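You operate a simulated robot arm through the tools that you are given. There is no shell and no other tool. Be economical: measure what you need, move in short steps, check, and stop when the job is done.

The job below is to be done with a simulated robot arm. You get a single attempt, and the scene is never put back.

## Task
Stop the mixer, empty it into the red tub and lock it off.
Fine: by the yellow lever; then wipe the flour off its lid with the sponge; sponge back. What is to be rubbed or washed off counts as gone when no trace of it is left.

It is judged by the outcome, as a careful person would: the job done as asked, and still so three seconds after it is handed in. It fails if anything else is knocked over, pushed out of place, dropped, spilled or broken. Lids that push on must go on centred and level and be pressed home; caps that screw on are set level and turned clockwise until they are tight.

## Robot
A 6-joint arm with a two-finger parallel gripper on a trunk, on a base that drives. Base frame: it is fixed to the floor where the robot stands at the start and does not move with it; the origin is under the middle of the robot, x ahead of it, y to its left, z up. Lengths are in cm, angles in rad, forces in N, time in s.
Its first joint turns from -2.897 to 2.897 rad. Places, roughly: black jog button of the mixer control box [70, 0, 80]; blue tub [50, 125, 25]; clear mixer lid [90, 40, 90]; green start button of the mixer control box [70, 10, 80]; paddle mixer [90, 20, 50]; red switch of the mixer control box [70, -10, 80]; white tub [75, 100, 75]; yellow lever [60, 40, 70]. Payload 3.91 kg.
The TCP is the grasp point between the finger pads, 3 cm short of the fingertips. In the tool frame z runs along the fingers and y along their closing line. The gripper opens to 11 cm. The fingers are 2 cm wide and 1 cm thick; the gripper's body (4.8 by 11.2 cm) begins 5.5 cm behind the TCP.
Orientation is told as [roll, pitch, yaw] about the base's x, y, z axes, in that order, counted from this pose: with the fingers straight down and closing along the base's y, the tool's x points along the base's -x, its y along +y and its z along -z.

## Interface
- The arm moves only by the tool step_arm. Its argument "moves" is a list of rows, each an object of numbers (a shift or turn left out is 0, a gripper value left out holds the last): "tx", "ty", "tz": the shift along the tool's x, y, z in units of 400 mm (1.0 is 400 mm); "ax", "ay", "az": the turn, a rotation vector about the tool's x, y, z in units of 120 degrees (1.0 is 120 degrees). In form: [{"tx": .., "ty": .., "tz": .., "ax": .., "ay": .., "az": ..}, ...]. A call has 1 to 10 rows; each row is the pose to reach, as a shift and turn from the pose commanded when the call began, along the tool's axes at that moment. "gripper" is the closure, from 0 (fully open) to 1 (shut), set as the call begins (left out, the last holds). A call with a number of a shift or a turn outside -1 to 1 is refused whole. A row lasts 0.2 s, in which the tool goes at most 5 cm and 0.15 rad; a call with a longer step from one row to the next is refused whole, and so is a gripper value outside its range. Where a pose cannot be reached the arm comes as near as it can. A force on the tool above 90 N (or 10 N above the force at the start of the call, whichever is more), or a blocked arm, ends the call early, and 0.2 s more pass. The fingers move at their own pace (about 10.8 cm/s each) and stop on an object; they squeeze with about 32 N. The grip force told is the motor's: it shows also when the fingers shut on nothing. Time passes only in rows, and 0.2 s behind the last, so rows that repeat a pose let the fingers close. It gives the time, the measured TCP pose, the force on the tool (base axes), the opening and the grip force at its end, in the units of the frame above (readings bear some noise), with the torque about the TCP (base axes, N m) and any sound that the robot's microphone picked up.
- Cameras (640 x 400 px; columns grow to the right, rows downward): "scene" is now at [61.85, 30.58, 136.33]; the picture's right is [-0.00, -0.17, -0.99], its down [-0.90, -0.42, 0.07] and it looks along [-0.43, 0.89, -0.15] (base axes); focal length 214 px, centre (320, 200). "wrist" rides on the gripper at [7.2, 1.7, -10.3] in the tool frame; the picture's right is [-0.23, 0.97, 0.00], its down [-0.76, -0.18, -0.62] and it looks along [-0.61, -0.14, 0.78] (tool axes); focal length 222 px, centre (320, 200). There is no depth. A picture from a camera that has moved, and an enlarged one, comes with that camera's place and axes in the base frame and with its lens.
- grab_frame(camera): a new picture of that camera. It takes no simulated time.
- steer(legs): drives the robot by 1 to 6 legs, each [ahead, left, turn to the left] in cm, cm and rad, along the robot's own axes; the way and the turn of a leg run together, so that a leg with both is an arc; at most 150 cm and 3.142 rad a leg. The arm and the cameras ride along, it lands a little off, and it stops where it bumps. It gives what a move gives.
- turn_head(pan, tilt): turns the head with the scene camera to pan (to the left, within 1.396 rad either way) and tilt (down, from -0.506 to 1.204), counted from straight ahead of the robot. It gives what a move gives.
- zoom(camera, box): a new picture of the part [left, top, right, bottom] of that camera's present view, enlarged. It takes no simulated time.
- close_job(): hands the job in; it is judged then, once.

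Work in short steps. Places have to be worked out from the pictures, the camera data and where the tool is seen: move nearer, look again, correct. Check each grasp and each placing, and mend what went wrong. You have 120 turns and 90 pictures in all, those below and enlarged ones among them. Open the gripper and draw the arm clear of the work before you hand the job in, unless the task says otherwise; then end with one line.

The tools are called after ">>>" as name(argument=value, ...) on one line, values as JSON. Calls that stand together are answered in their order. step_arm: Moves the arm, as the interface text tells. Its arguments: {"type":"object","properties":{"moves":{"type":"array"},"gripper":{"type":"number"}},"required":["moves"]} The other tools are called the same way: steer (legs) drives the base; turn_head (pan, tilt) turns the head that bears the scene camera; grab_frame (camera) takes a picture; zoom (camera, box) takes an enlarged picture of a part of a camera's view; close_job () hands the job in.

At the start:

```text
time_s: 0.0
tcp_pos: [55.03, 21.62, 124.96]
tool_rot: [0.002, -0.001, 0.0]
contact_force: [0.5, -0.4, 0.1]
ft_torque: [0.01, 0.01, 0.02]
width: 10.99
grip_force: 0.2
robot x, y, heading: [-0.13, -0.3, 0.005]
head pan, tilt: [1.4, 0.445]
```

scene: 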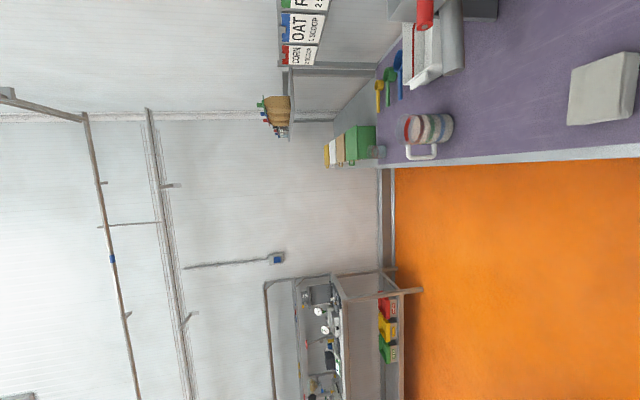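
wrist: 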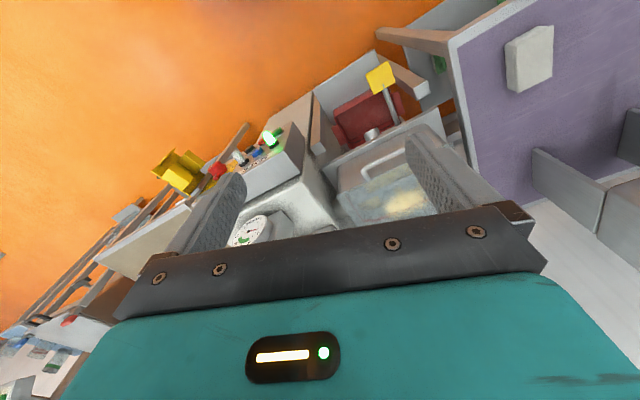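

The scene camera is looking off to the left. I turn the head toward the mixer.

>>> turn_head(pan=0.3, tilt=0.8)

```text
time_s: 1.3
tcp_pos: [55.06, 21.58, 124.96]
tool_rot: [0.0, -0.001, 0.001]
contact_force: [-0.8, 0.1, 0.5]
ft_torque: [-0.03, -0.02, 0.01]
width: 10.98
grip_force: 0.1
robot x, y, heading: [-0.03, -0.21, 0.001]
head pan, tilt: [0.3, 0.799]
```

Now I look at the mixer.

>>> grab_frame(camera="scene")

```text
87 pictures are left
camera scene: at [58.76, 23.91, 130.19], right [0.0, -0.96, -0.3], down [-0.7, -0.21, 0.68], along [-0.72, 0.21, -0.67], focal length 214 px, centre (320, 200)
```

scene: 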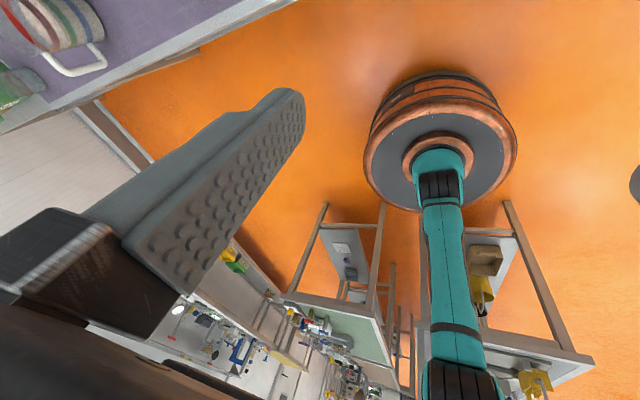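

The "head" camera sits out near the tool with its "ahead" pointing at base -z. I tilt it the other way to look down and forward at the mixer.

>>> turn_head(pan=0.0, tilt=-0.4)

>>> grab_frame(camera="scene")

>>> grab_frame(camera="wrist")

```text
time_s: 2.7
tcp_pos: [55.1, 21.71, 124.9]
tool_rot: [0.0, 0.0, 0.001]
contact_force: [0.5, -1.2, -0.7]
ft_torque: [0.01, -0.02, 0.0]
width: 11.0
grip_force: 0.1
robot x, y, heading: [-0.01, -0.08, -0.001]
head pan, tilt: [0.0, -0.4]
```

```text
86 pictures are left
camera scene: at [69.27, 21.51, 130.57], right [0.0, -1.0, 0.0], down [-0.92, 0.0, -0.39], along [0.39, 0.0, -0.92], focal length 214 px, centre (320, 200)
```

scene: 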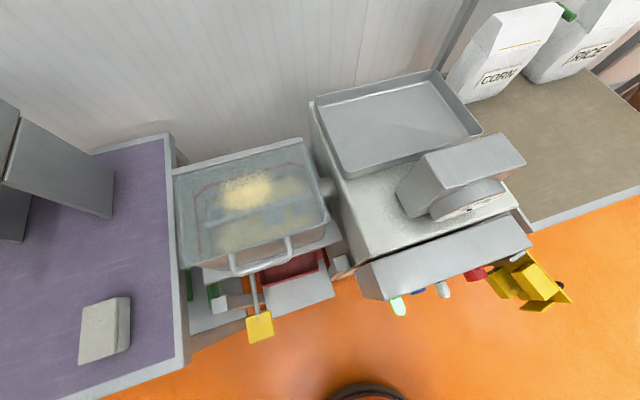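

```text
85 pictures are left
camera wrist: at [47.76, 23.32, 135.29], right [0.23, 0.97, 0.0], down [0.76, -0.18, 0.62], along [0.61, -0.14, -0.78], focal length 222 px, centre (320, 200)
```

wrist: 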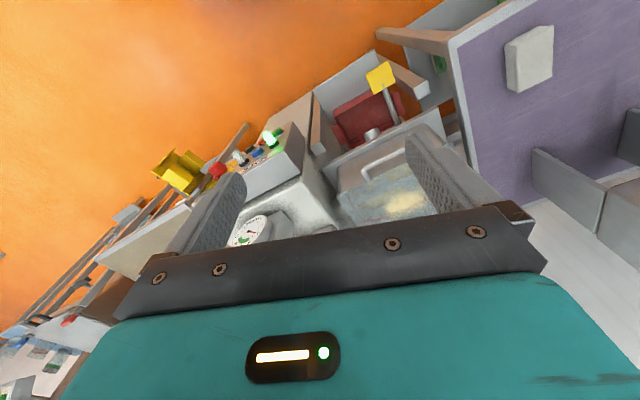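

The view is good now. I zoom on the control box and on the lever/tub region.

>>> zoom(camera="scene", box=[350, 210, 590, 360])

>>> zoom(camera="scene", box=[160, 130, 360, 360])

>>> zoom(camera="wrist", box=[110, 50, 430, 250])

```text
2.67 times, centred on (470, 285) of scene
camera zoom: at [69.27, 21.51, 130.57], right [0.0, -1.0, 0.0], down [-0.92, 0.0, -0.39], along [0.39, 0.0, -0.92], focal length 572 px, centre (-80, -27)
```

zoom: 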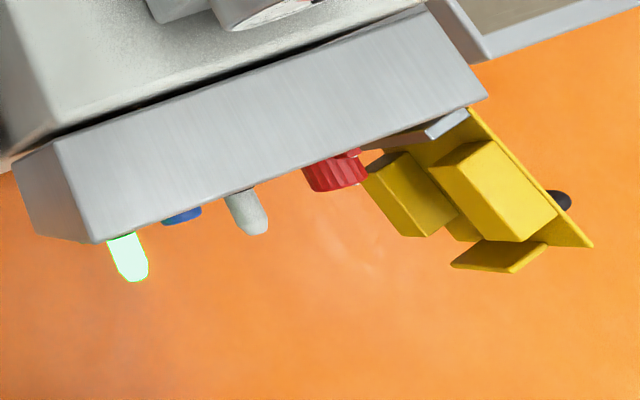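

```text
1.74 times, centred on (260, 245) of scene
camera zoom: at [69.27, 21.51, 130.57], right [0.0, -1.0, 0.0], down [-0.92, 0.0, -0.39], along [0.39, 0.0, -0.92], focal length 373 px, centre (424, 122)
```

zoom: 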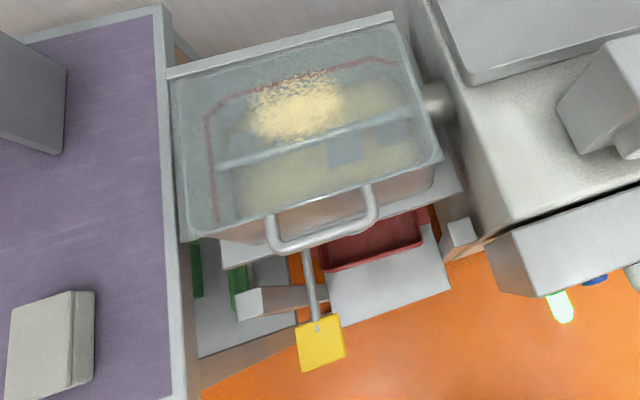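

```text
2.00 times, centred on (270, 150) of wrist
camera zoom: at [47.76, 23.32, 135.29], right [0.23, 0.97, 0.0], down [0.76, -0.18, 0.62], along [0.61, -0.14, -0.78], focal length 444 px, centre (420, 300)
```

zoom: 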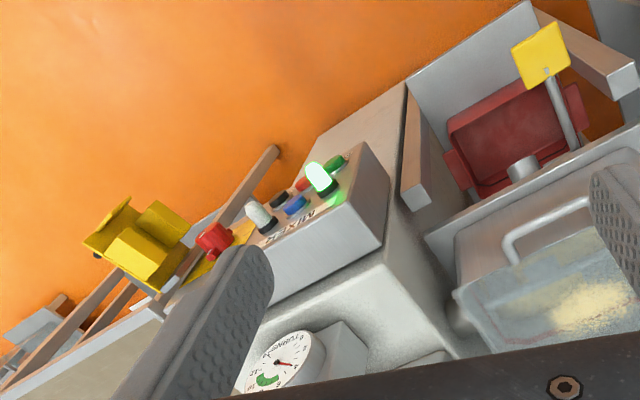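

The control box's front faces the robot (−x). I move the tool back, down and toward y≈0, tilting the fingers 45° forward, so the cameras look at the panel.

>>> step_arm(moves=[{"tx": 0.03, "ty": -0.06, "tz": 0.05, "ay": -0.05}, {"tx": 0.06, "ty": -0.12, "tz": 0.1, "ay": -0.1}, {"tx": 0.1, "ty": -0.2, "tz": 0.15, "ay": -0.15}, {"tx": 0.15, "ty": -0.28, "tz": 0.2, "ay": -0.2}, {"tx": 0.2, "ty": -0.36, "tz": 0.25, "ay": -0.25}, {"tx": 0.25, "ty": -0.44, "tz": 0.3, "ay": -0.3}, {"tx": 0.28, "ty": -0.5, "tz": 0.35, "ay": -0.35}, {"tx": 0.3, "ty": -0.54, "tz": 0.4, "ay": -0.4}])

>>> grab_frame(camera="scene")

```text
time_s: 4.5
tcp_pos: [43.16, -0.06, 108.95]
tool_rot: [-0.001, -0.841, 0.001]
contact_force: [1.4, -0.1, -0.9]
ft_torque: [-0.02, 0.0, -0.03]
width: 10.98
grip_force: 0.0
robot x, y, heading: [-0.18, -0.03, 0.002]
head pan, tilt: [0.0, -0.4]
```

```text
81 pictures are left
camera scene: at [48.32, -0.11, 123.29], right [0.0, -1.0, 0.0], down [-0.33, 0.0, -0.95], along [0.95, 0.0, -0.33], focal length 214 px, centre (320, 200)
```

scene: 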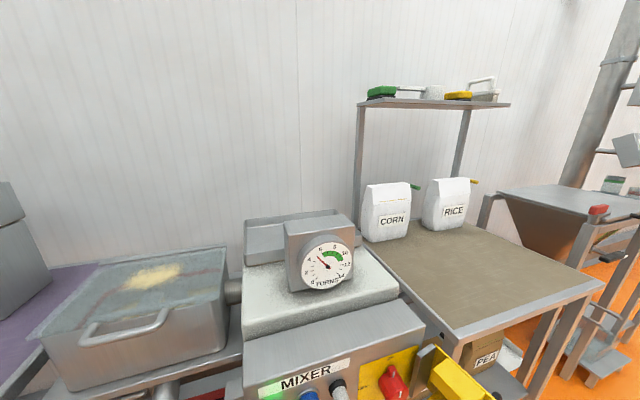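

The scene camera rides on the arm. I turn its tilt to look down at the panel.

>>> turn_head(pan=0.0, tilt=0.15)

>>> grab_frame(camera="scene")

>>> zoom(camera="scene", box=[240, 170, 520, 345])

```text
time_s: 5.5
tcp_pos: [43.02, 0.09, 109.04]
tool_rot: [0.003, -0.836, -0.001]
contact_force: [-0.4, 1.1, 0.0]
ft_torque: [-0.04, 0.01, -0.02]
width: 11.0
grip_force: 0.0
robot x, y, heading: [0.34, -0.14, -0.007]
head pan, tilt: [0.0, 0.15]
```

```text
80 pictures are left
camera scene: at [46.64, -0.08, 118.57], right [0.0, -1.0, 0.0], down [-0.77, 0.0, -0.64], along [0.64, 0.0, -0.77], focal length 214 px, centre (320, 200)
```

scene: 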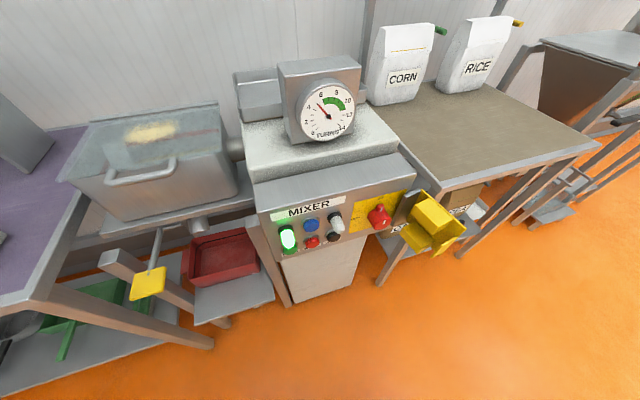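

```text
2.29 times, centred on (380, 258) of scene
camera zoom: at [46.64, -0.08, 118.57], right [0.0, -1.0, 0.0], down [-0.77, 0.0, -0.64], along [0.64, 0.0, -0.77], focal length 490 px, centre (183, 69)
```

zoom: 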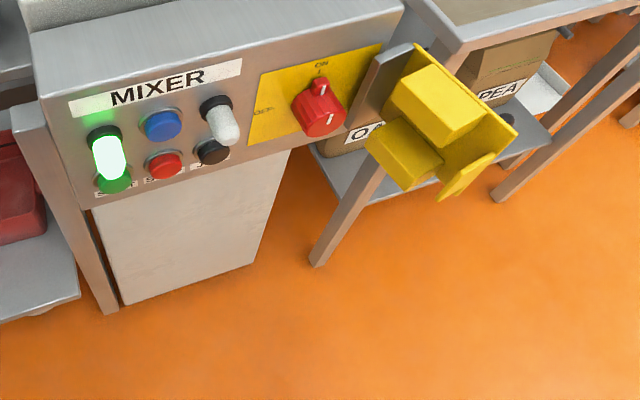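

The panel shows start (green, lit), blue, red and black jog buttons, and a red rotary isolator with a yellow hinged guard. I zoom on the dial and labels.

>>> zoom(camera="scene", box=[295, 75, 365, 145])

>>> zoom(camera="scene", box=[270, 190, 350, 260])

>>> zoom(camera="scene", box=[340, 180, 480, 260])

```text
5.71 times, centred on (330, 110) of scene
camera zoom: at [46.64, -0.08, 118.57], right [0.0, -1.0, 0.0], down [-0.77, 0.0, -0.64], along [0.64, 0.0, -0.77], focal length 1226 px, centre (263, 714)
```

zoom: 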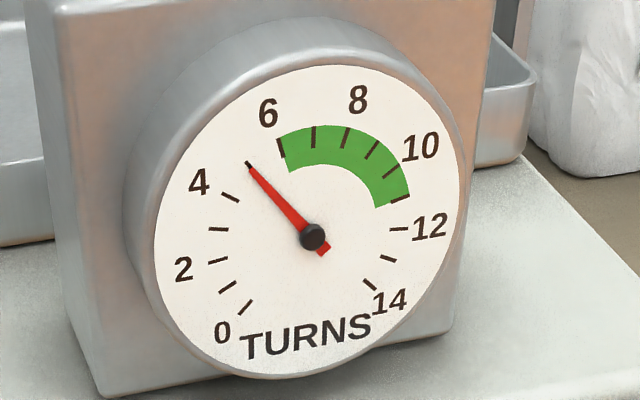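

```text
5.71 times, centred on (310, 225) of scene
camera zoom: at [46.64, -0.08, 118.57], right [0.0, -1.0, 0.0], down [-0.77, 0.0, -0.64], along [0.64, 0.0, -0.77], focal length 1226 px, centre (377, 57)
```

zoom: 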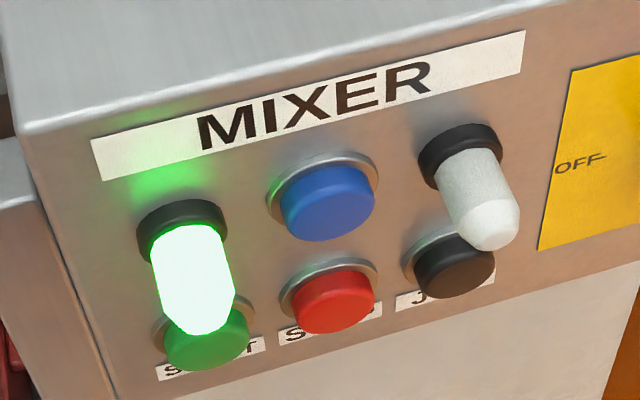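

```text
4.57 times, centred on (410, 220) of scene
camera zoom: at [46.64, -0.08, 118.57], right [0.0, -1.0, 0.0], down [-0.77, 0.0, -0.64], along [0.64, 0.0, -0.77], focal length 980 px, centre (-91, 109)
```

zoom: 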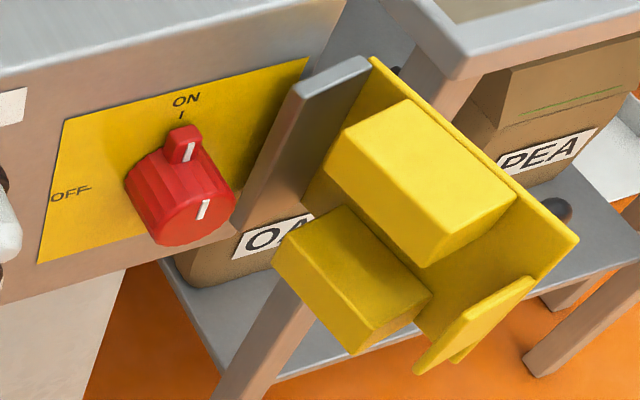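

The turns dial reads about 5, with a green band of 6–11. I judge the STOP button to be near (66, 1.3, 82) on a vertical panel at x≈67.5. I close the fingers, level the tool forward and stage in front of it, then check the dial.

>>> step_arm(moves=[{"tx": 0.043, "ty": 0.005, "tz": 0.096, "ay": -0.05}, {"tx": 0.086, "ty": 0.01, "tz": 0.193, "ay": -0.1}, {"tx": 0.129, "ty": 0.014, "tz": 0.289, "ay": -0.15}, {"tx": 0.172, "ty": 0.019, "tz": 0.386, "ay": -0.2}, {"tx": 0.215, "ty": 0.023, "tz": 0.482, "ay": -0.25}, {"tx": 0.258, "ty": 0.028, "tz": 0.579, "ay": -0.3}, {"tx": 0.301, "ty": 0.0325, "tz": 0.675, "ay": -0.35}], gripper=1)

>>> grab_frame(camera="scene")

>>> grab_frame(camera="wrist")

```text
time_s: 7.1
tcp_pos: [61.69, 1.9, 86.64]
tool_rot: [-3.094, -1.573, 3.092]
contact_force: [-0.4, 0.6, 0.5]
ft_torque: [-0.01, 0.04, 0.0]
width: 0.0
grip_force: 31.9
out of reach, approached as far as the arm can: row 4, 5, 6, 7
robot x, y, heading: [0.05, 0.18, 0.003]
head pan, tilt: [0.0, 0.15]
```

```text
75 pictures are left
camera scene: at [57.77, 1.7, 96.09], right [0.0, -1.0, 0.0], down [-0.15, 0.0, -0.99], along [0.99, 0.0, -0.15], focal length 214 px, centre (320, 200)
```

scene: 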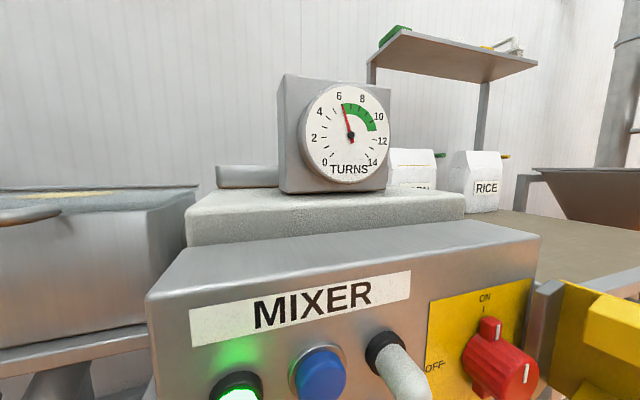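

```text
74 pictures are left
camera wrist: at [51.21, 3.52, 79.28], right [0.0, 0.97, 0.23], down [-0.62, -0.18, 0.76], along [0.78, -0.14, 0.61], focal length 222 px, centre (320, 200)
```

wrist: 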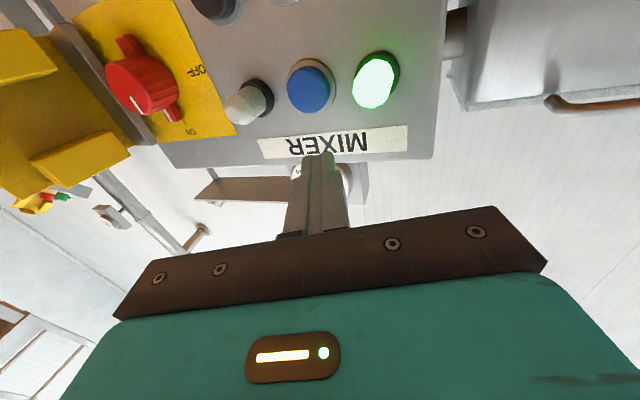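

The dial is just inside green. Triangulating the blue button from both cameras puts the button faces at x≈69.7, so STOP is at about (69.7, 1.5, 76). I lower with a slight downward tilt to stage in front of it.

>>> step_arm(moves=[{"tx": 0.072, "ty": -0.003, "tz": 0.015, "ay": 0.04}, {"tx": 0.144, "ty": -0.006, "tz": 0.03, "ay": 0.08}, {"tx": 0.216, "ty": -0.01, "tz": 0.045, "ay": 0.119}])

>>> grab_frame(camera="wrist")

>>> grab_frame(camera="scene")

```text
time_s: 7.9
tcp_pos: [63.44, 1.52, 77.89]
tool_rot: [-0.001, -1.32, -0.001]
contact_force: [-0.1, 0.1, 0.2]
ft_torque: [-0.03, 0.0, 0.0]
width: 0.0
grip_force: 31.8
robot x, y, heading: [0.06, -0.22, 0.001]
head pan, tilt: [0.0, 0.15]
```

```text
73 pictures are left
camera wrist: at [51.66, 3.13, 73.38], right [0.06, 0.97, 0.22], down [-0.42, -0.18, 0.89], along [0.91, -0.14, 0.39], focal length 222 px, centre (320, 200)
```

wrist: 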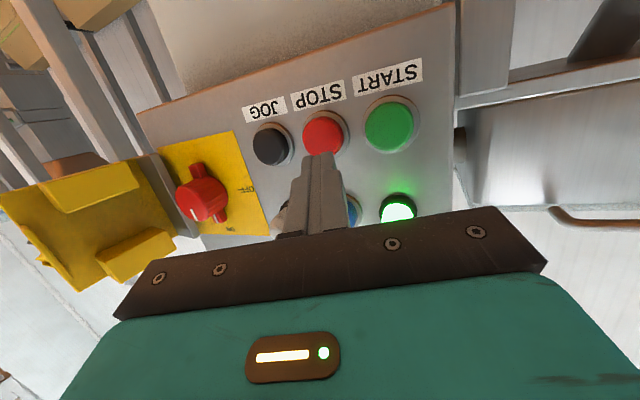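

```text
72 pictures are left
camera scene: at [62.19, 1.32, 88.04], right [0.0, -1.0, 0.0], down [-0.39, 0.0, -0.92], along [0.92, 0.0, -0.39], focal length 214 px, centre (320, 200)
```

scene: 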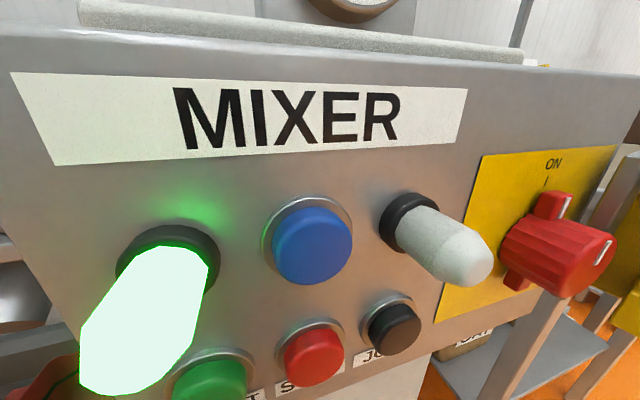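

STOP is at about (69.7, 1.7, 75.5) from both cameras, and the tip is lined up. I press along the tool axis and draw back.

>>> step_arm(moves=[{"tx": 0.012, "ty": 0.004, "tz": 0.05}, {"tx": 0.012, "ty": 0.004, "tz": 0.09}, {"tx": 0.012, "ty": 0.004, "tz": 0.11}, {"tx": 0.012, "ty": 0.004, "tz": 0.12}])

>>> grab_frame(camera="wrist")

```text
time_s: 8.5
tcp_pos: [66.59, 1.61, 76.45]
tool_rot: [0.001, -1.322, 0.0]
contact_force: [-14.5, -2.5, 4.6]
ft_torque: [0.04, -0.21, 0.03]
width: 0.04
grip_force: 31.7
robot x, y, heading: [-0.36, 0.31, 0.002]
head pan, tilt: [0.0, 0.15]
heard: click
stopped in row 3: the force on the tool passed its limit at 190 N (the readings are from after the stop); the commanded pose is now the measured one
```

```text
71 pictures are left
camera wrist: at [54.64, 3.25, 72.01], right [0.06, 0.97, 0.22], down [-0.42, -0.18, 0.89], along [0.91, -0.14, 0.4], focal length 222 px, centre (320, 200)
```

wrist: 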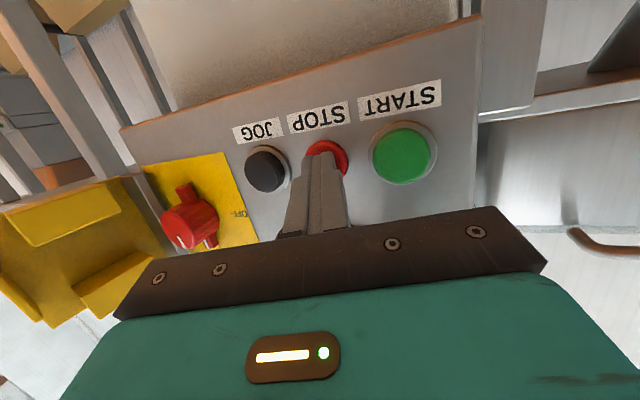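

There was a click and the button went in. I draw back and up a bit and look at the lamp and the dial.

>>> step_arm(moves=[{"tz": -0.1}, {"tz": -0.15, "tx": -0.1}, {"tz": -0.2, "tx": -0.2}, {"tz": -0.2, "tx": -0.3}])

>>> grab_frame(camera="scene")

```text
time_s: 9.5
tcp_pos: [61.79, 1.72, 90.11]
tool_rot: [-0.003, -1.321, 0.004]
contact_force: [0.2, 0.2, 0.8]
ft_torque: [0.01, 0.03, 0.03]
width: 0.0
grip_force: 32.0
out of reach, approached as far as the arm can: row 1
robot x, y, heading: [-0.11, 0.38, 0.003]
head pan, tilt: [0.0, 0.15]
```

```text
70 pictures are left
camera scene: at [60.45, 1.46, 100.29], right [0.0, -1.0, 0.0], down [-0.39, 0.0, -0.92], along [0.92, 0.0, -0.39], focal length 214 px, centre (320, 200)
```

scene: 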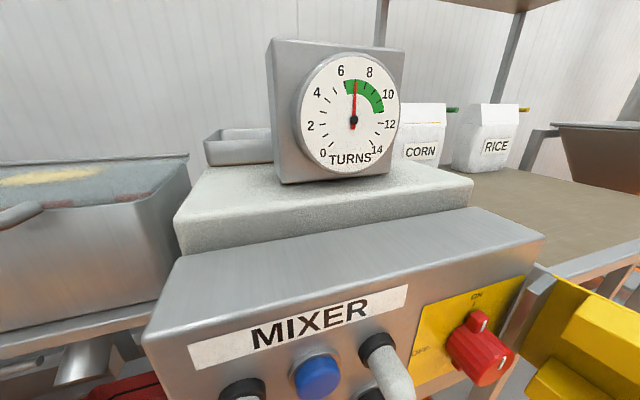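

The lamp is off and the dial rests at about 7, in the green. Next I move left and back for a look at the yellow lever and the tub.

>>> step_arm(moves=[{"tx": -0.05, "ty": 0.06, "tz": -0.07, "ay": 0.032}, {"tx": -0.1, "ty": 0.15, "tz": -0.13, "ay": 0.064}, {"tx": -0.15, "ty": 0.25, "tz": -0.19, "ay": 0.097}, {"tx": -0.2, "ty": 0.35, "tz": -0.25, "ay": 0.129}, {"tx": -0.25, "ty": 0.45, "tz": -0.31, "ay": 0.161}, {"tx": -0.29, "ty": 0.55, "tz": -0.36, "ay": 0.193}, {"tx": -0.32, "ty": 0.65, "tz": -0.41, "ay": 0.226}, {"tx": -0.349, "ty": 0.75, "tz": -0.45, "ay": 0.258}])

>>> grab_frame(camera="scene")

```text
refused: row 3 steps farther than a row can; nothing moved
```

```text
69 pictures are left
camera scene: at [60.45, 1.46, 100.29], right [0.0, -1.0, 0.0], down [-0.39, 0.0, -0.92], along [0.92, 0.0, -0.39], focal length 214 px, centre (320, 200)
```

scene: 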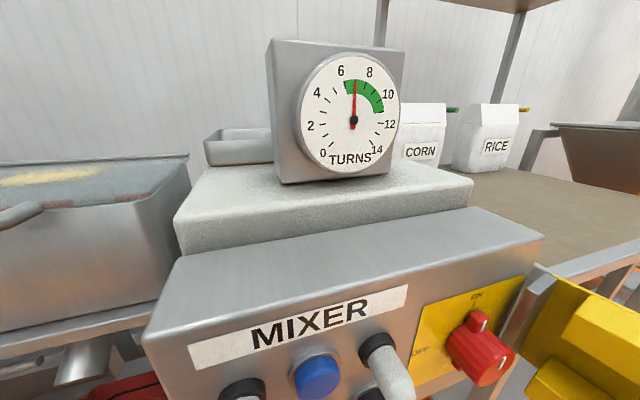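

A step was too long, so I spread the same path over ten smaller rows.

>>> step_arm(moves=[{"tx": -0.035, "ty": 0.075, "tz": -0.045, "ay": 0.026}, {"tx": -0.07, "ty": 0.15, "tz": -0.09, "ay": 0.052}, {"tx": -0.105, "ty": 0.225, "tz": -0.135, "ay": 0.077}, {"tx": -0.14, "ty": 0.3, "tz": -0.18, "ay": 0.103}, {"tx": -0.175, "ty": 0.375, "tz": -0.225, "ay": 0.129}, {"tx": -0.21, "ty": 0.45, "tz": -0.27, "ay": 0.155}, {"tx": -0.245, "ty": 0.525, "tz": -0.315, "ay": 0.18}, {"tx": -0.28, "ty": 0.6, "tz": -0.36, "ay": 0.206}, {"tx": -0.315, "ty": 0.675, "tz": -0.405, "ay": 0.232}, {"tx": -0.349, "ty": 0.75, "tz": -0.45, "ay": 0.258}])

>>> grab_frame(camera="scene")

```text
time_s: 11.7
tcp_pos: [47.73, 31.58, 108.02]
tool_rot: [0.0, -0.779, 0.0]
contact_force: [0.2, 0.9, -0.2]
ft_torque: [0.01, 0.0, 0.01]
width: 0.01
grip_force: 31.6
robot x, y, heading: [0.03, 0.07, 0.003]
head pan, tilt: [0.0, 0.15]
```

```text
68 pictures are left
camera scene: at [51.92, 31.53, 117.38], right [0.0, -1.0, 0.0], down [-0.81, 0.0, -0.59], along [0.59, 0.0, -0.81], focal length 214 px, centre (320, 200)
```

scene: 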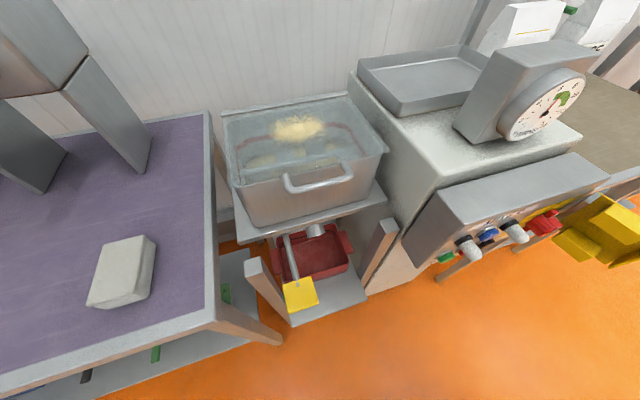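

I zoom on the lever and tub, and on the block that may be the sponge.

>>> zoom(camera="scene", box=[215, 190, 415, 330])

>>> zoom(camera="scene", box=[60, 90, 400, 320])

>>> grab_frame(camera="wrist")

```text
2.86 times, centred on (315, 260) of scene
camera zoom: at [51.92, 31.53, 117.38], right [0.0, -1.0, 0.0], down [-0.81, 0.0, -0.59], along [0.59, 0.0, -0.81], focal length 613 px, centre (334, 29)
```

zoom: 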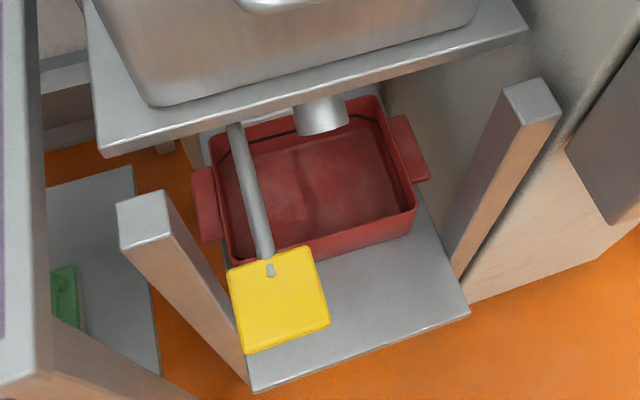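

```text
1.74 times, centred on (230, 205) of scene
camera zoom: at [51.92, 31.53, 117.38], right [0.0, -1.0, 0.0], down [-0.81, 0.0, -0.59], along [0.59, 0.0, -0.81], focal length 373 px, centre (476, 191)
```

zoom: 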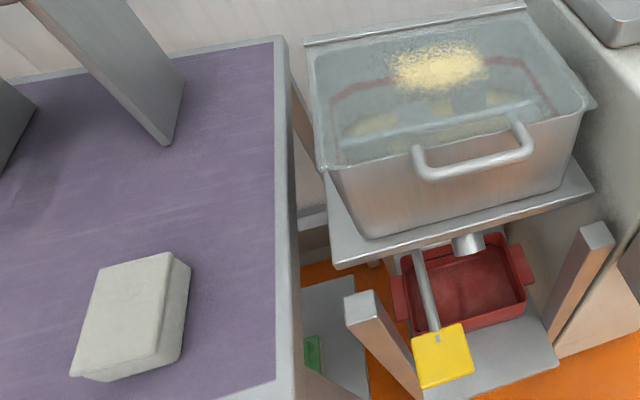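

```text
65 pictures are left
camera wrist: at [35.32, 33.33, 110.27], right [0.16, 0.97, 0.16], down [0.1, -0.18, 0.98], along [0.98, -0.14, -0.13], focal length 222 px, centre (320, 200)
```

wrist: 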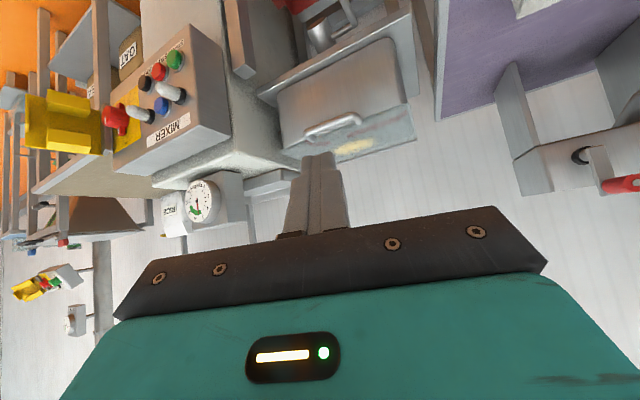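

The outlet sits over the red tub and the lever is a rod with a flat yellow paddle. To see how it is hinged I back the robot up a little, to allow a lower view.

>>> steer(legs=[[-20, 0, 0]])

>>> turn_head(pan=0.0, tilt=-0.1)

```text
time_s: 13.3
tcp_pos: [27.81, 31.58, 108.06]
tool_rot: [0.0, -0.782, 0.001]
contact_force: [-0.3, -0.1, -0.2]
ft_torque: [-0.02, -0.03, 0.01]
width: 0.02
grip_force: 32.0
robot x, y, heading: [-19.66, -0.12, 0.003]
head pan, tilt: [0.0, 0.15]
```

```text
time_s: 14.1
tcp_pos: [27.75, 31.6, 108.03]
tool_rot: [-0.002, -0.782, 0.001]
contact_force: [0.1, -0.2, 0.1]
ft_torque: [0.03, 0.03, 0.0]
width: 0.01
grip_force: 31.5
robot x, y, heading: [-19.93, -0.19, 0.001]
head pan, tilt: [0.0, -0.099]
```

I lower in front of the lever with the tool a bit more level.

>>> step_arm(moves=[{"tx": 0.04, "ty": 0.007, "tz": 0.101, "ay": -0.02}, {"tx": 0.08, "ty": 0.014, "tz": 0.202, "ay": -0.04}, {"tx": 0.12, "ty": 0.021, "tz": 0.303, "ay": -0.06}, {"tx": 0.16, "ty": 0.028, "tz": 0.404, "ay": -0.08}, {"tx": 0.2, "ty": 0.035, "tz": 0.505, "ay": -0.1}, {"tx": 0.24, "ty": 0.042, "tz": 0.606, "ay": -0.12}, {"tx": 0.279, "ty": 0.05, "tz": 0.708, "ay": -0.12}])

>>> grab_frame(camera="scene")

```text
time_s: 15.7
tcp_pos: [39.75, 33.61, 79.93]
tool_rot: [0.001, -1.035, 0.001]
contact_force: [-0.5, 0.3, 0.6]
ft_torque: [0.02, 0.0, 0.02]
width: 0.02
grip_force: 31.8
robot x, y, heading: [-20.23, -0.14, 0.0]
head pan, tilt: [0.0, -0.099]
```

```text
64 pictures are left
camera scene: at [42.05, 33.46, 92.28], right [0.0, -1.0, 0.0], down [-0.42, 0.0, -0.91], along [0.91, 0.0, -0.42], focal length 214 px, centre (320, 200)
```

scene: 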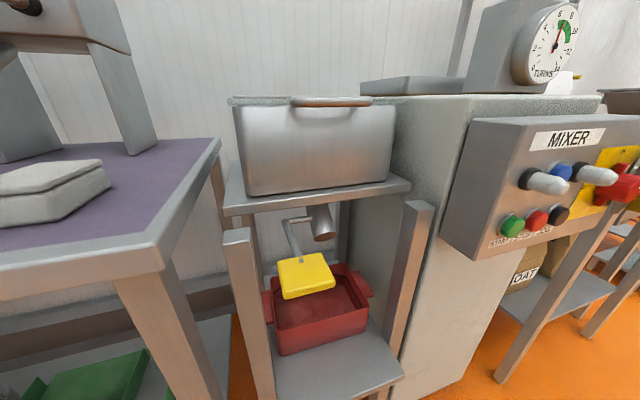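

>>> zoom(camera="scene", box=[220, 170, 420, 360])

```text
2.11 times, centred on (320, 265) of scene
camera zoom: at [42.05, 33.46, 92.28], right [0.0, -1.0, 0.0], down [-0.42, 0.0, -0.91], along [0.91, 0.0, -0.42], focal length 452 px, centre (320, 63)
```

zoom: 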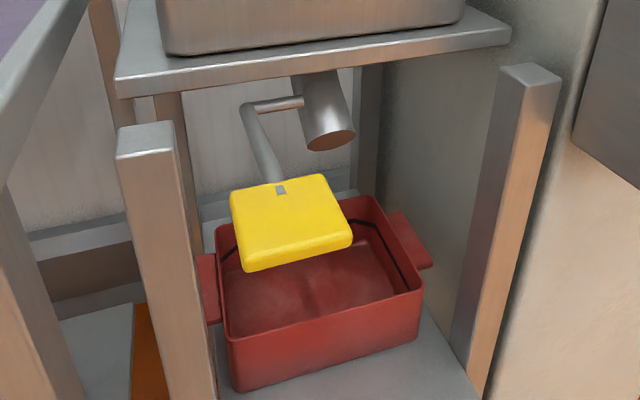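

The lever pivots on a horizontal shaft along y at about (74, ·, 73.5), and the paddle is at about (61.6, 35.4, 73.7), so it swings down. I stage the closed fingertips just above the paddle.

>>> step_arm(moves=[{"tx": -0.053, "ty": 0.01, "tz": 0.08}, {"tx": -0.106, "ty": 0.02, "tz": 0.16}, {"tx": -0.159, "ty": 0.03, "tz": 0.24}, {"tx": -0.212, "ty": 0.04, "tz": 0.32}, {"tx": -0.265, "ty": 0.0475, "tz": 0.398}])

>>> turn_head(pan=0.0, tilt=0.5)

>>> grab_frame(camera="scene")

>>> grab_frame(camera="wrist")

```text
time_s: 16.9
tcp_pos: [59.04, 35.57, 81.01]
tool_rot: [0.0, -1.032, 0.002]
contact_force: [-0.8, 0.5, 1.1]
ft_torque: [0.0, 0.08, 0.03]
width: 0.0
grip_force: 32.3
robot x, y, heading: [-20.77, 0.29, 0.001]
head pan, tilt: [0.0, -0.099]
```

```text
time_s: 17.9
tcp_pos: [58.95, 35.59, 80.97]
tool_rot: [0.001, -1.034, 0.0]
contact_force: [-0.1, -0.3, -0.1]
ft_torque: [0.0, -0.01, -0.02]
width: 0.01
grip_force: 32.1
robot x, y, heading: [-19.72, 0.09, -0.0]
head pan, tilt: [0.0, 0.499]
```

```text
62 pictures are left
camera scene: at [58.81, 35.44, 88.41], right [0.0, -1.0, 0.0], down [-0.86, 0.0, -0.51], along [0.51, 0.0, -0.86], focal length 214 px, centre (320, 200)
```

scene: 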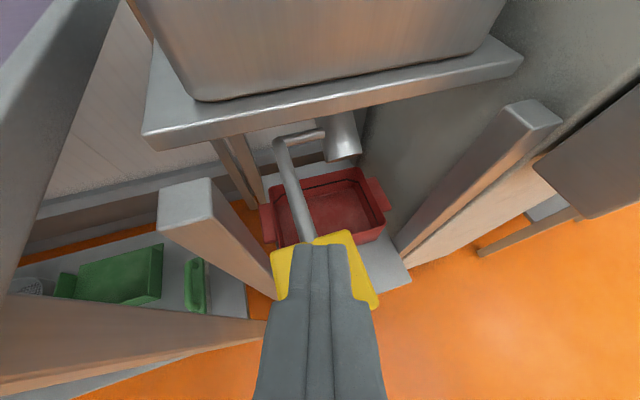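

```text
61 pictures are left
camera wrist: at [46.33, 37.24, 80.06], right [0.12, 0.97, 0.2], down [-0.14, -0.18, 0.97], along [0.98, -0.14, 0.12], focal length 222 px, centre (320, 200)
```

wrist: 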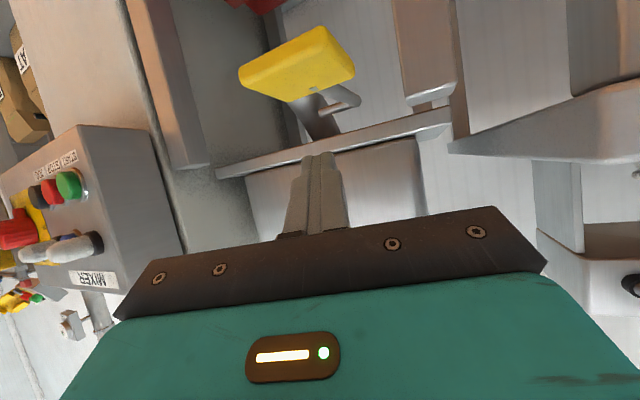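

The tip is centred over the paddle. I press it down along its arc in small rows.

>>> step_arm(moves=[{"tx": 0.06, "tz": 0.035}, {"tx": 0.086, "tz": 0.051}, {"tx": 0.12, "tz": 0.075}, {"tx": 0.155, "tz": 0.101}, {"tx": 0.178, "tz": 0.126}, {"tx": 0.199, "tz": 0.15}])

>>> grab_frame(camera="scene")

```text
time_s: 19.3
tcp_pos: [59.93, 35.65, 71.14]
tool_rot: [0.001, -1.034, 0.0]
contact_force: [-2.7, 2.1, 2.6]
ft_torque: [0.06, 0.0, 0.05]
width: 0.03
grip_force: 31.6
robot x, y, heading: [-19.85, -0.09, 0.004]
head pan, tilt: [0.0, 0.499]
```

```text
60 pictures are left
camera scene: at [59.81, 35.49, 78.49], right [0.0, -1.0, 0.0], down [-0.86, 0.0, -0.51], along [0.51, 0.0, -0.86], focal length 214 px, centre (320, 200)
```

scene: 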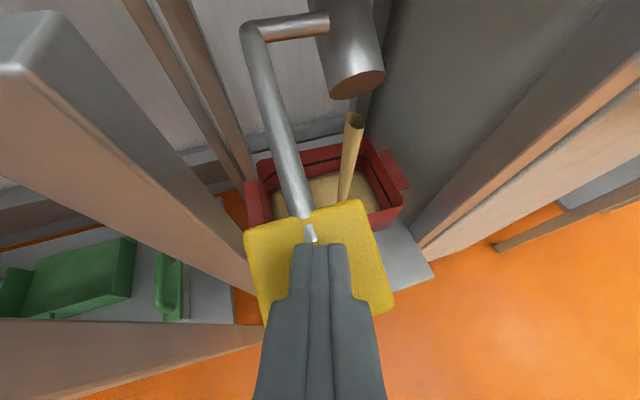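

Mix is pouring into the red tub. I push a bit further and hold.

>>> step_arm(moves=[{"tx": 0.02, "tz": 0.03}, {"tx": 0.036, "tz": 0.062}, {"tx": 0.036, "tz": 0.062}, {"tx": 0.036, "tz": 0.062}, {"tx": 0.036, "tz": 0.062}, {"tx": 0.036, "tz": 0.062}, {"tx": 0.036, "tz": 0.062}, {"tx": 0.036, "tz": 0.062}])

>>> grab_frame(camera="scene")

```text
time_s: 19.8
tcp_pos: [60.22, 35.65, 70.53]
tool_rot: [0.007, -1.044, -0.006]
contact_force: [-42.3, -16.3, 41.0]
ft_torque: [-0.15, 0.11, -0.16]
width: 0.0
grip_force: 31.6
robot x, y, heading: [-20.08, -0.08, 0.004]
head pan, tilt: [0.0, 0.499]
stopped in row 2: the force on the tool passed its limit at 111 N (the readings are from after the stop); the commanded pose is now the measured one
```

```text
59 pictures are left
camera scene: at [60.07, 35.49, 77.86], right [0.0, -1.0, 0.0], down [-0.86, 0.0, -0.52], along [0.52, 0.0, -0.86], focal length 214 px, centre (320, 200)
```

scene: 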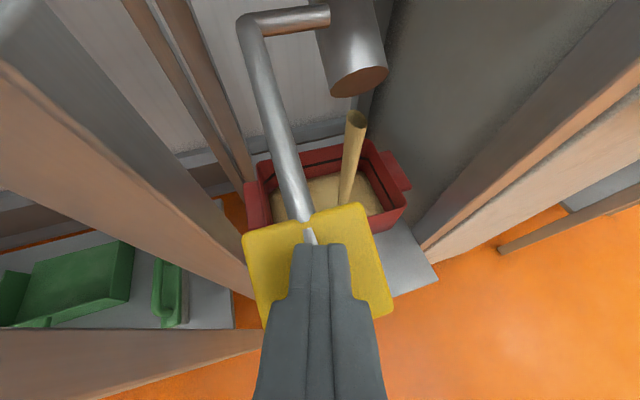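

It has reached its stop. I ease off a hair and hold while it pours.

>>> step_arm(moves=[{"tx": -0.004, "tz": -0.004}, {"tx": -0.004, "tz": -0.004}, {"tx": -0.004, "tz": -0.004}, {"tx": -0.004, "tz": -0.004}, {"tx": -0.004, "tz": -0.004}, {"tx": -0.004, "tz": -0.004}, {"tx": -0.004, "tz": -0.004}, {"tx": -0.004, "tz": -0.004}, {"tx": -0.004, "tz": -0.004}, {"tx": -0.004, "tz": -0.004}])

>>> grab_frame(camera="scene")

```text
time_s: 22.0
tcp_pos: [60.31, 35.7, 70.39]
tool_rot: [0.005, -1.041, -0.003]
contact_force: [-23.7, -7.3, 51.6]
ft_torque: [0.11, -0.54, -0.02]
width: 0.0
grip_force: 31.9
robot x, y, heading: [-20.42, 0.0, 0.002]
head pan, tilt: [0.0, 0.499]
```

```text
58 pictures are left
camera scene: at [60.16, 35.52, 77.89], right [0.0, -1.0, 0.0], down [-0.86, 0.0, -0.52], along [0.52, 0.0, -0.86], focal length 214 px, centre (320, 200)
```

scene: 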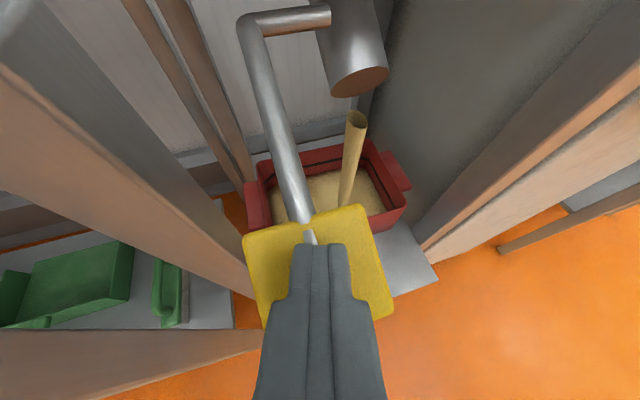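

The level is rising. I keep holding and watch it.

>>> step_arm(moves=[{}, {}, {}, {}, {}, {}, {}, {}, {}, {}])

>>> step_arm(moves=[{}, {}, {}, {}, {}, {}, {}, {}, {}, {}])

>>> zoom(camera="scene", box=[220, 60, 440, 240])

```text
time_s: 24.2
tcp_pos: [60.44, 35.77, 70.43]
tool_rot: [0.004, -1.04, -0.001]
contact_force: [-12.1, -2.7, 58.6]
ft_torque: [0.25, -0.91, 0.07]
width: 0.0
grip_force: 32.0
robot x, y, heading: [-19.85, -0.19, 0.006]
head pan, tilt: [0.0, 0.499]
```

```text
time_s: 26.4
tcp_pos: [60.29, 35.73, 70.44]
tool_rot: [0.005, -1.041, -0.001]
contact_force: [-13.3, -2.7, 59.0]
ft_torque: [0.24, -0.93, 0.09]
width: 0.0
grip_force: 32.3
robot x, y, heading: [-20.24, -0.18, -0.0]
head pan, tilt: [0.0, 0.499]
```

```text
2.22 times, centred on (330, 150) of scene
camera zoom: at [60.14, 35.51, 77.86], right [0.0, -1.0, 0.0], down [-0.86, 0.0, -0.52], along [0.52, 0.0, -0.86], focal length 477 px, centre (298, 311)
```

zoom: 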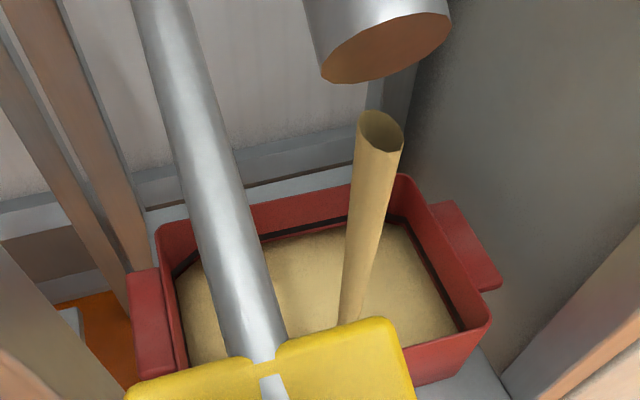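

The level is nearing the dark line inside the tub. I hold another 2 s and look.

>>> step_arm(moves=[{}, {}, {}, {}, {}, {}, {}, {}, {}, {}])

>>> zoom(camera="scene", box=[220, 60, 440, 240])

```text
time_s: 28.6
tcp_pos: [60.27, 35.65, 70.34]
tool_rot: [0.006, -1.042, -0.002]
contact_force: [-19.6, -5.7, 57.5]
ft_torque: [0.17, -0.74, 0.0]
width: 0.01
grip_force: 31.9
robot x, y, heading: [-20.06, -0.12, 0.004]
head pan, tilt: [0.0, 0.499]
```

```text
2.22 times, centred on (330, 150) of scene
camera zoom: at [60.13, 35.5, 77.85], right [0.0, -1.0, 0.0], down [-0.86, 0.0, -0.52], along [0.52, 0.0, -0.86], focal length 477 px, centre (298, 311)
```

zoom: 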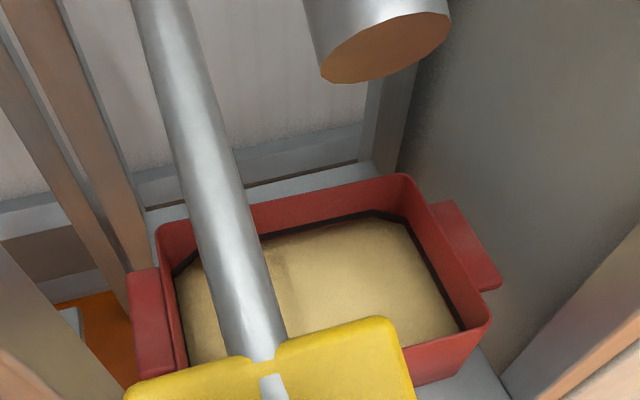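

The stream has ended. I lift off the lever gently and see whether it springs back.

>>> step_arm(moves=[{"tx": -0.03, "tz": -0.018}, {"tx": -0.06, "tz": -0.036}, {"tx": -0.1, "tz": -0.06}, {"tx": -0.15, "tz": -0.09}, {"tx": -0.2, "tz": -0.13}, {"tx": -0.25, "tz": -0.18}])

>>> grab_frame(camera="scene")

```text
time_s: 30.0
tcp_pos: [59.28, 35.66, 82.42]
tool_rot: [0.001, -1.036, 0.002]
contact_force: [-0.8, -0.9, 0.4]
ft_torque: [0.0, -0.03, -0.03]
width: 0.03
grip_force: 31.8
robot x, y, heading: [-20.15, -0.22, 0.002]
head pan, tilt: [0.0, 0.499]
```

```text
55 pictures are left
camera scene: at [59.19, 35.58, 89.85], right [0.0, -1.0, 0.0], down [-0.86, 0.0, -0.51], along [0.51, 0.0, -0.86], focal length 214 px, centre (320, 200)
```

scene: 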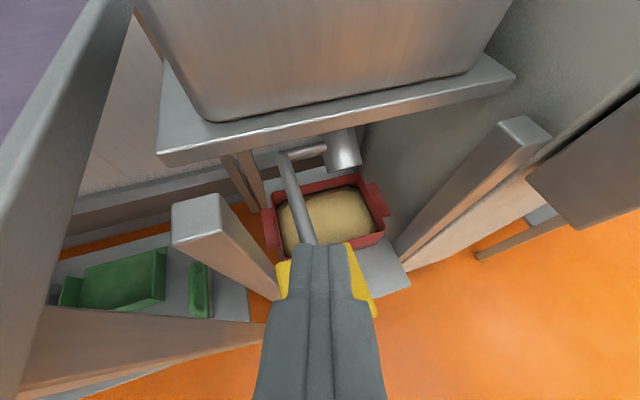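

The lever has returned. I rise up to view the hopper from above and check it is empty.

>>> step_arm(moves=[{"tx": -0.065, "tz": -0.088, "ay": 0.018}, {"tx": -0.13, "tz": -0.176, "ay": 0.036}, {"tx": -0.194, "tz": -0.264, "ay": 0.054}, {"tx": -0.258, "tz": -0.352, "ay": 0.072}, {"tx": -0.322, "tz": -0.44, "ay": 0.09}, {"tx": -0.386, "tz": -0.528, "ay": 0.108}, {"tx": -0.45, "tz": -0.615, "ay": 0.125}])

>>> turn_head(pan=0.0, tilt=0.0)

>>> grab_frame(camera="scene")

```text
time_s: 31.6
tcp_pos: [47.25, 35.75, 110.29]
tool_rot: [0.002, -0.775, 0.003]
contact_force: [0.5, 0.3, -0.4]
ft_torque: [-0.05, 0.01, -0.01]
width: 0.02
grip_force: 32.3
robot x, y, heading: [-20.31, 0.1, 0.003]
head pan, tilt: [0.0, 0.499]
```

```text
time_s: 32.5
tcp_pos: [47.3, 35.72, 110.24]
tool_rot: [0.002, -0.777, 0.0]
contact_force: [-1.1, 0.0, 0.4]
ft_torque: [-0.03, 0.0, 0.0]
width: 0.0
grip_force: 31.6
robot x, y, heading: [-20.06, 0.36, -0.003]
head pan, tilt: [0.0, 0.0]
```

```text
54 pictures are left
camera scene: at [52.32, 35.6, 120.82], right [0.0, -1.0, 0.0], down [-0.71, 0.0, -0.7], along [0.7, 0.0, -0.71], focal length 214 px, centre (320, 200)
```

scene: 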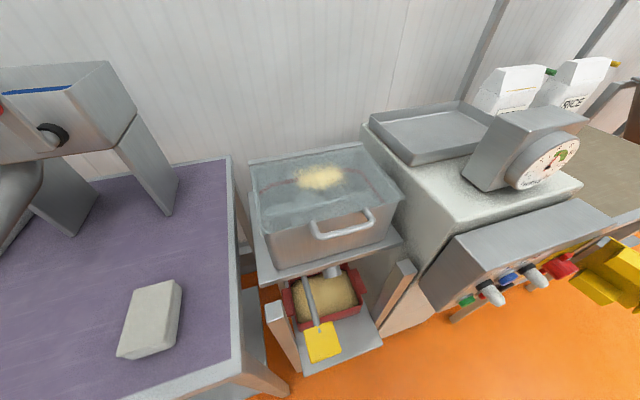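

>>> zoom(camera="scene", box=[235, 130, 415, 270])

>>> zoom(camera="scene", box=[30, 40, 260, 390])

```text
2.86 times, centred on (325, 200) of scene
camera zoom: at [52.32, 35.6, 120.82], right [0.0, -1.0, 0.0], down [-0.71, 0.0, -0.7], along [0.7, 0.0, -0.71], focal length 613 px, centre (306, 200)
```

zoom: 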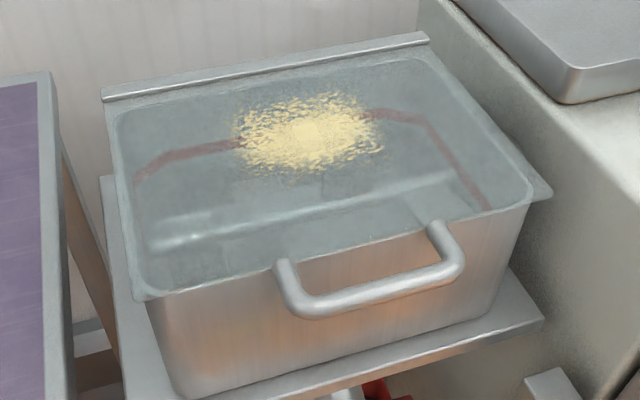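

```text
1.14 times, centred on (145, 215) of scene
camera zoom: at [52.32, 35.6, 120.82], right [0.0, -1.0, 0.0], down [-0.71, 0.0, -0.7], along [0.7, 0.0, -0.71], focal length 245 px, centre (520, 183)
```

zoom: 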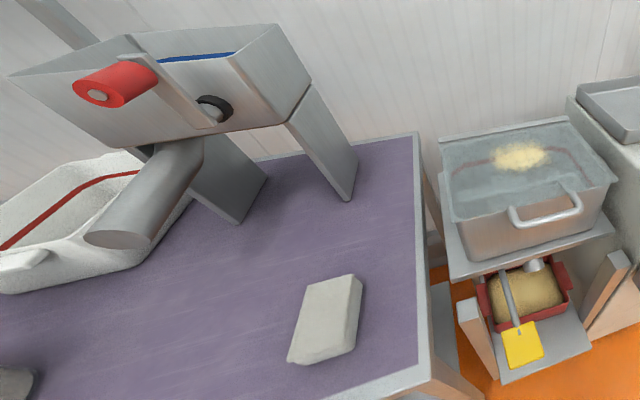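

The hopper is empty. Next is the lock-off: I move right for a look at the switch and its yellow guard.

>>> step_arm(moves=[{"tx": 0.03, "ty": -0.1, "tz": 0.02, "ay": -0.012}, {"tx": 0.06, "ty": -0.2, "tz": 0.04, "ay": -0.024}, {"tx": 0.09, "ty": -0.3, "tz": 0.06, "ay": -0.036}, {"tx": 0.12, "ty": -0.4, "tz": 0.08, "ay": -0.048}, {"tx": 0.15, "ty": -0.5, "tz": 0.1, "ay": -0.06}, {"tx": 0.18, "ty": -0.6, "tz": 0.12, "ay": -0.072}, {"tx": 0.21, "ty": -0.7, "tz": 0.15, "ay": -0.09}, {"tx": 0.24, "ty": -0.8, "tz": 0.18, "ay": -0.11}, {"tx": 0.27, "ty": -0.9, "tz": 0.2, "ay": -0.13}, {"tx": 0.3, "ty": -1.0, "tz": 0.22, "ay": -0.15}])

>>> grab_frame(camera="scene")

>>> zoom(camera="scene", box=[300, 150, 540, 300])

```text
time_s: 34.7
tcp_pos: [46.11, -3.17, 97.04]
tool_rot: [-0.22, -1.141, 0.172]
contact_force: [1.3, -0.1, -0.5]
ft_torque: [0.03, 0.02, 0.03]
width: 0.01
grip_force: 32.5
out of reach, approached as far as the arm can: row 9, 10
robot x, y, heading: [-20.33, 0.21, -0.0]
head pan, tilt: [0.0, 0.0]
```

```text
51 pictures are left
camera scene: at [46.89, -2.24, 108.61], right [-0.03, -1.0, 0.09], down [-0.41, -0.07, -0.91], along [0.91, -0.06, -0.41], focal length 214 px, centre (320, 200)
```

scene: 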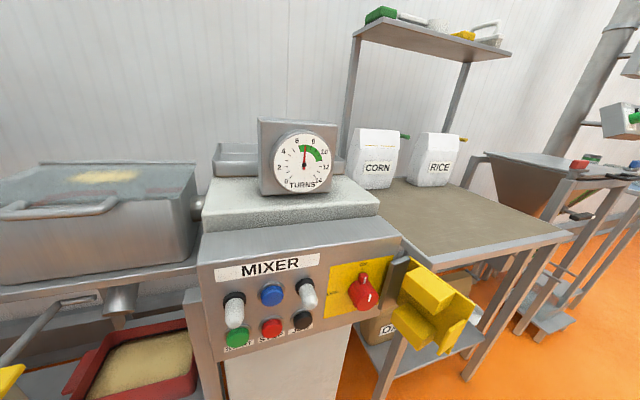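

```text
2.67 times, centred on (420, 225) of scene
camera zoom: at [46.89, -2.24, 108.61], right [-0.03, -1.0, 0.09], down [-0.41, -0.07, -0.91], along [0.91, -0.06, -0.41], focal length 572 px, centre (53, 133)
```

zoom: 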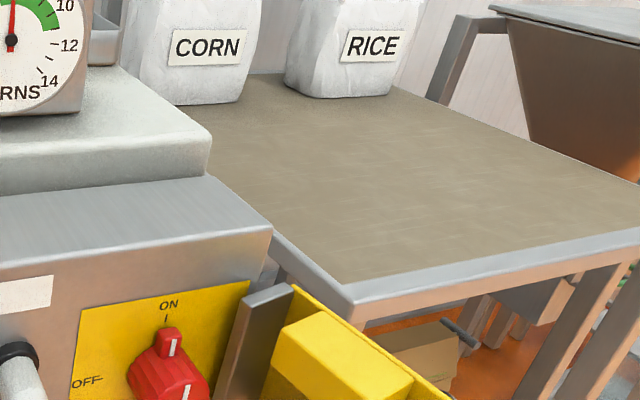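

The box is yawed about 17° (its right side is further away). I zoom on the switch and guard.

>>> zoom(camera="scene", box=[310, 240, 490, 370])

```text
3.08 times, centred on (400, 305) of scene
camera zoom: at [46.89, -2.24, 108.61], right [-0.03, -1.0, 0.09], down [-0.41, -0.07, -0.91], along [0.91, -0.06, -0.41], focal length 660 px, centre (74, -123)
```

zoom: 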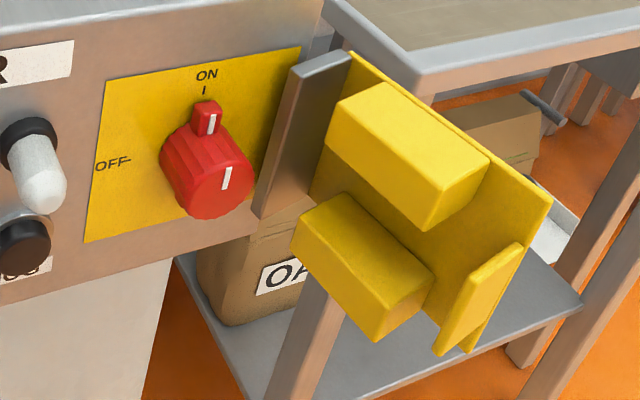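

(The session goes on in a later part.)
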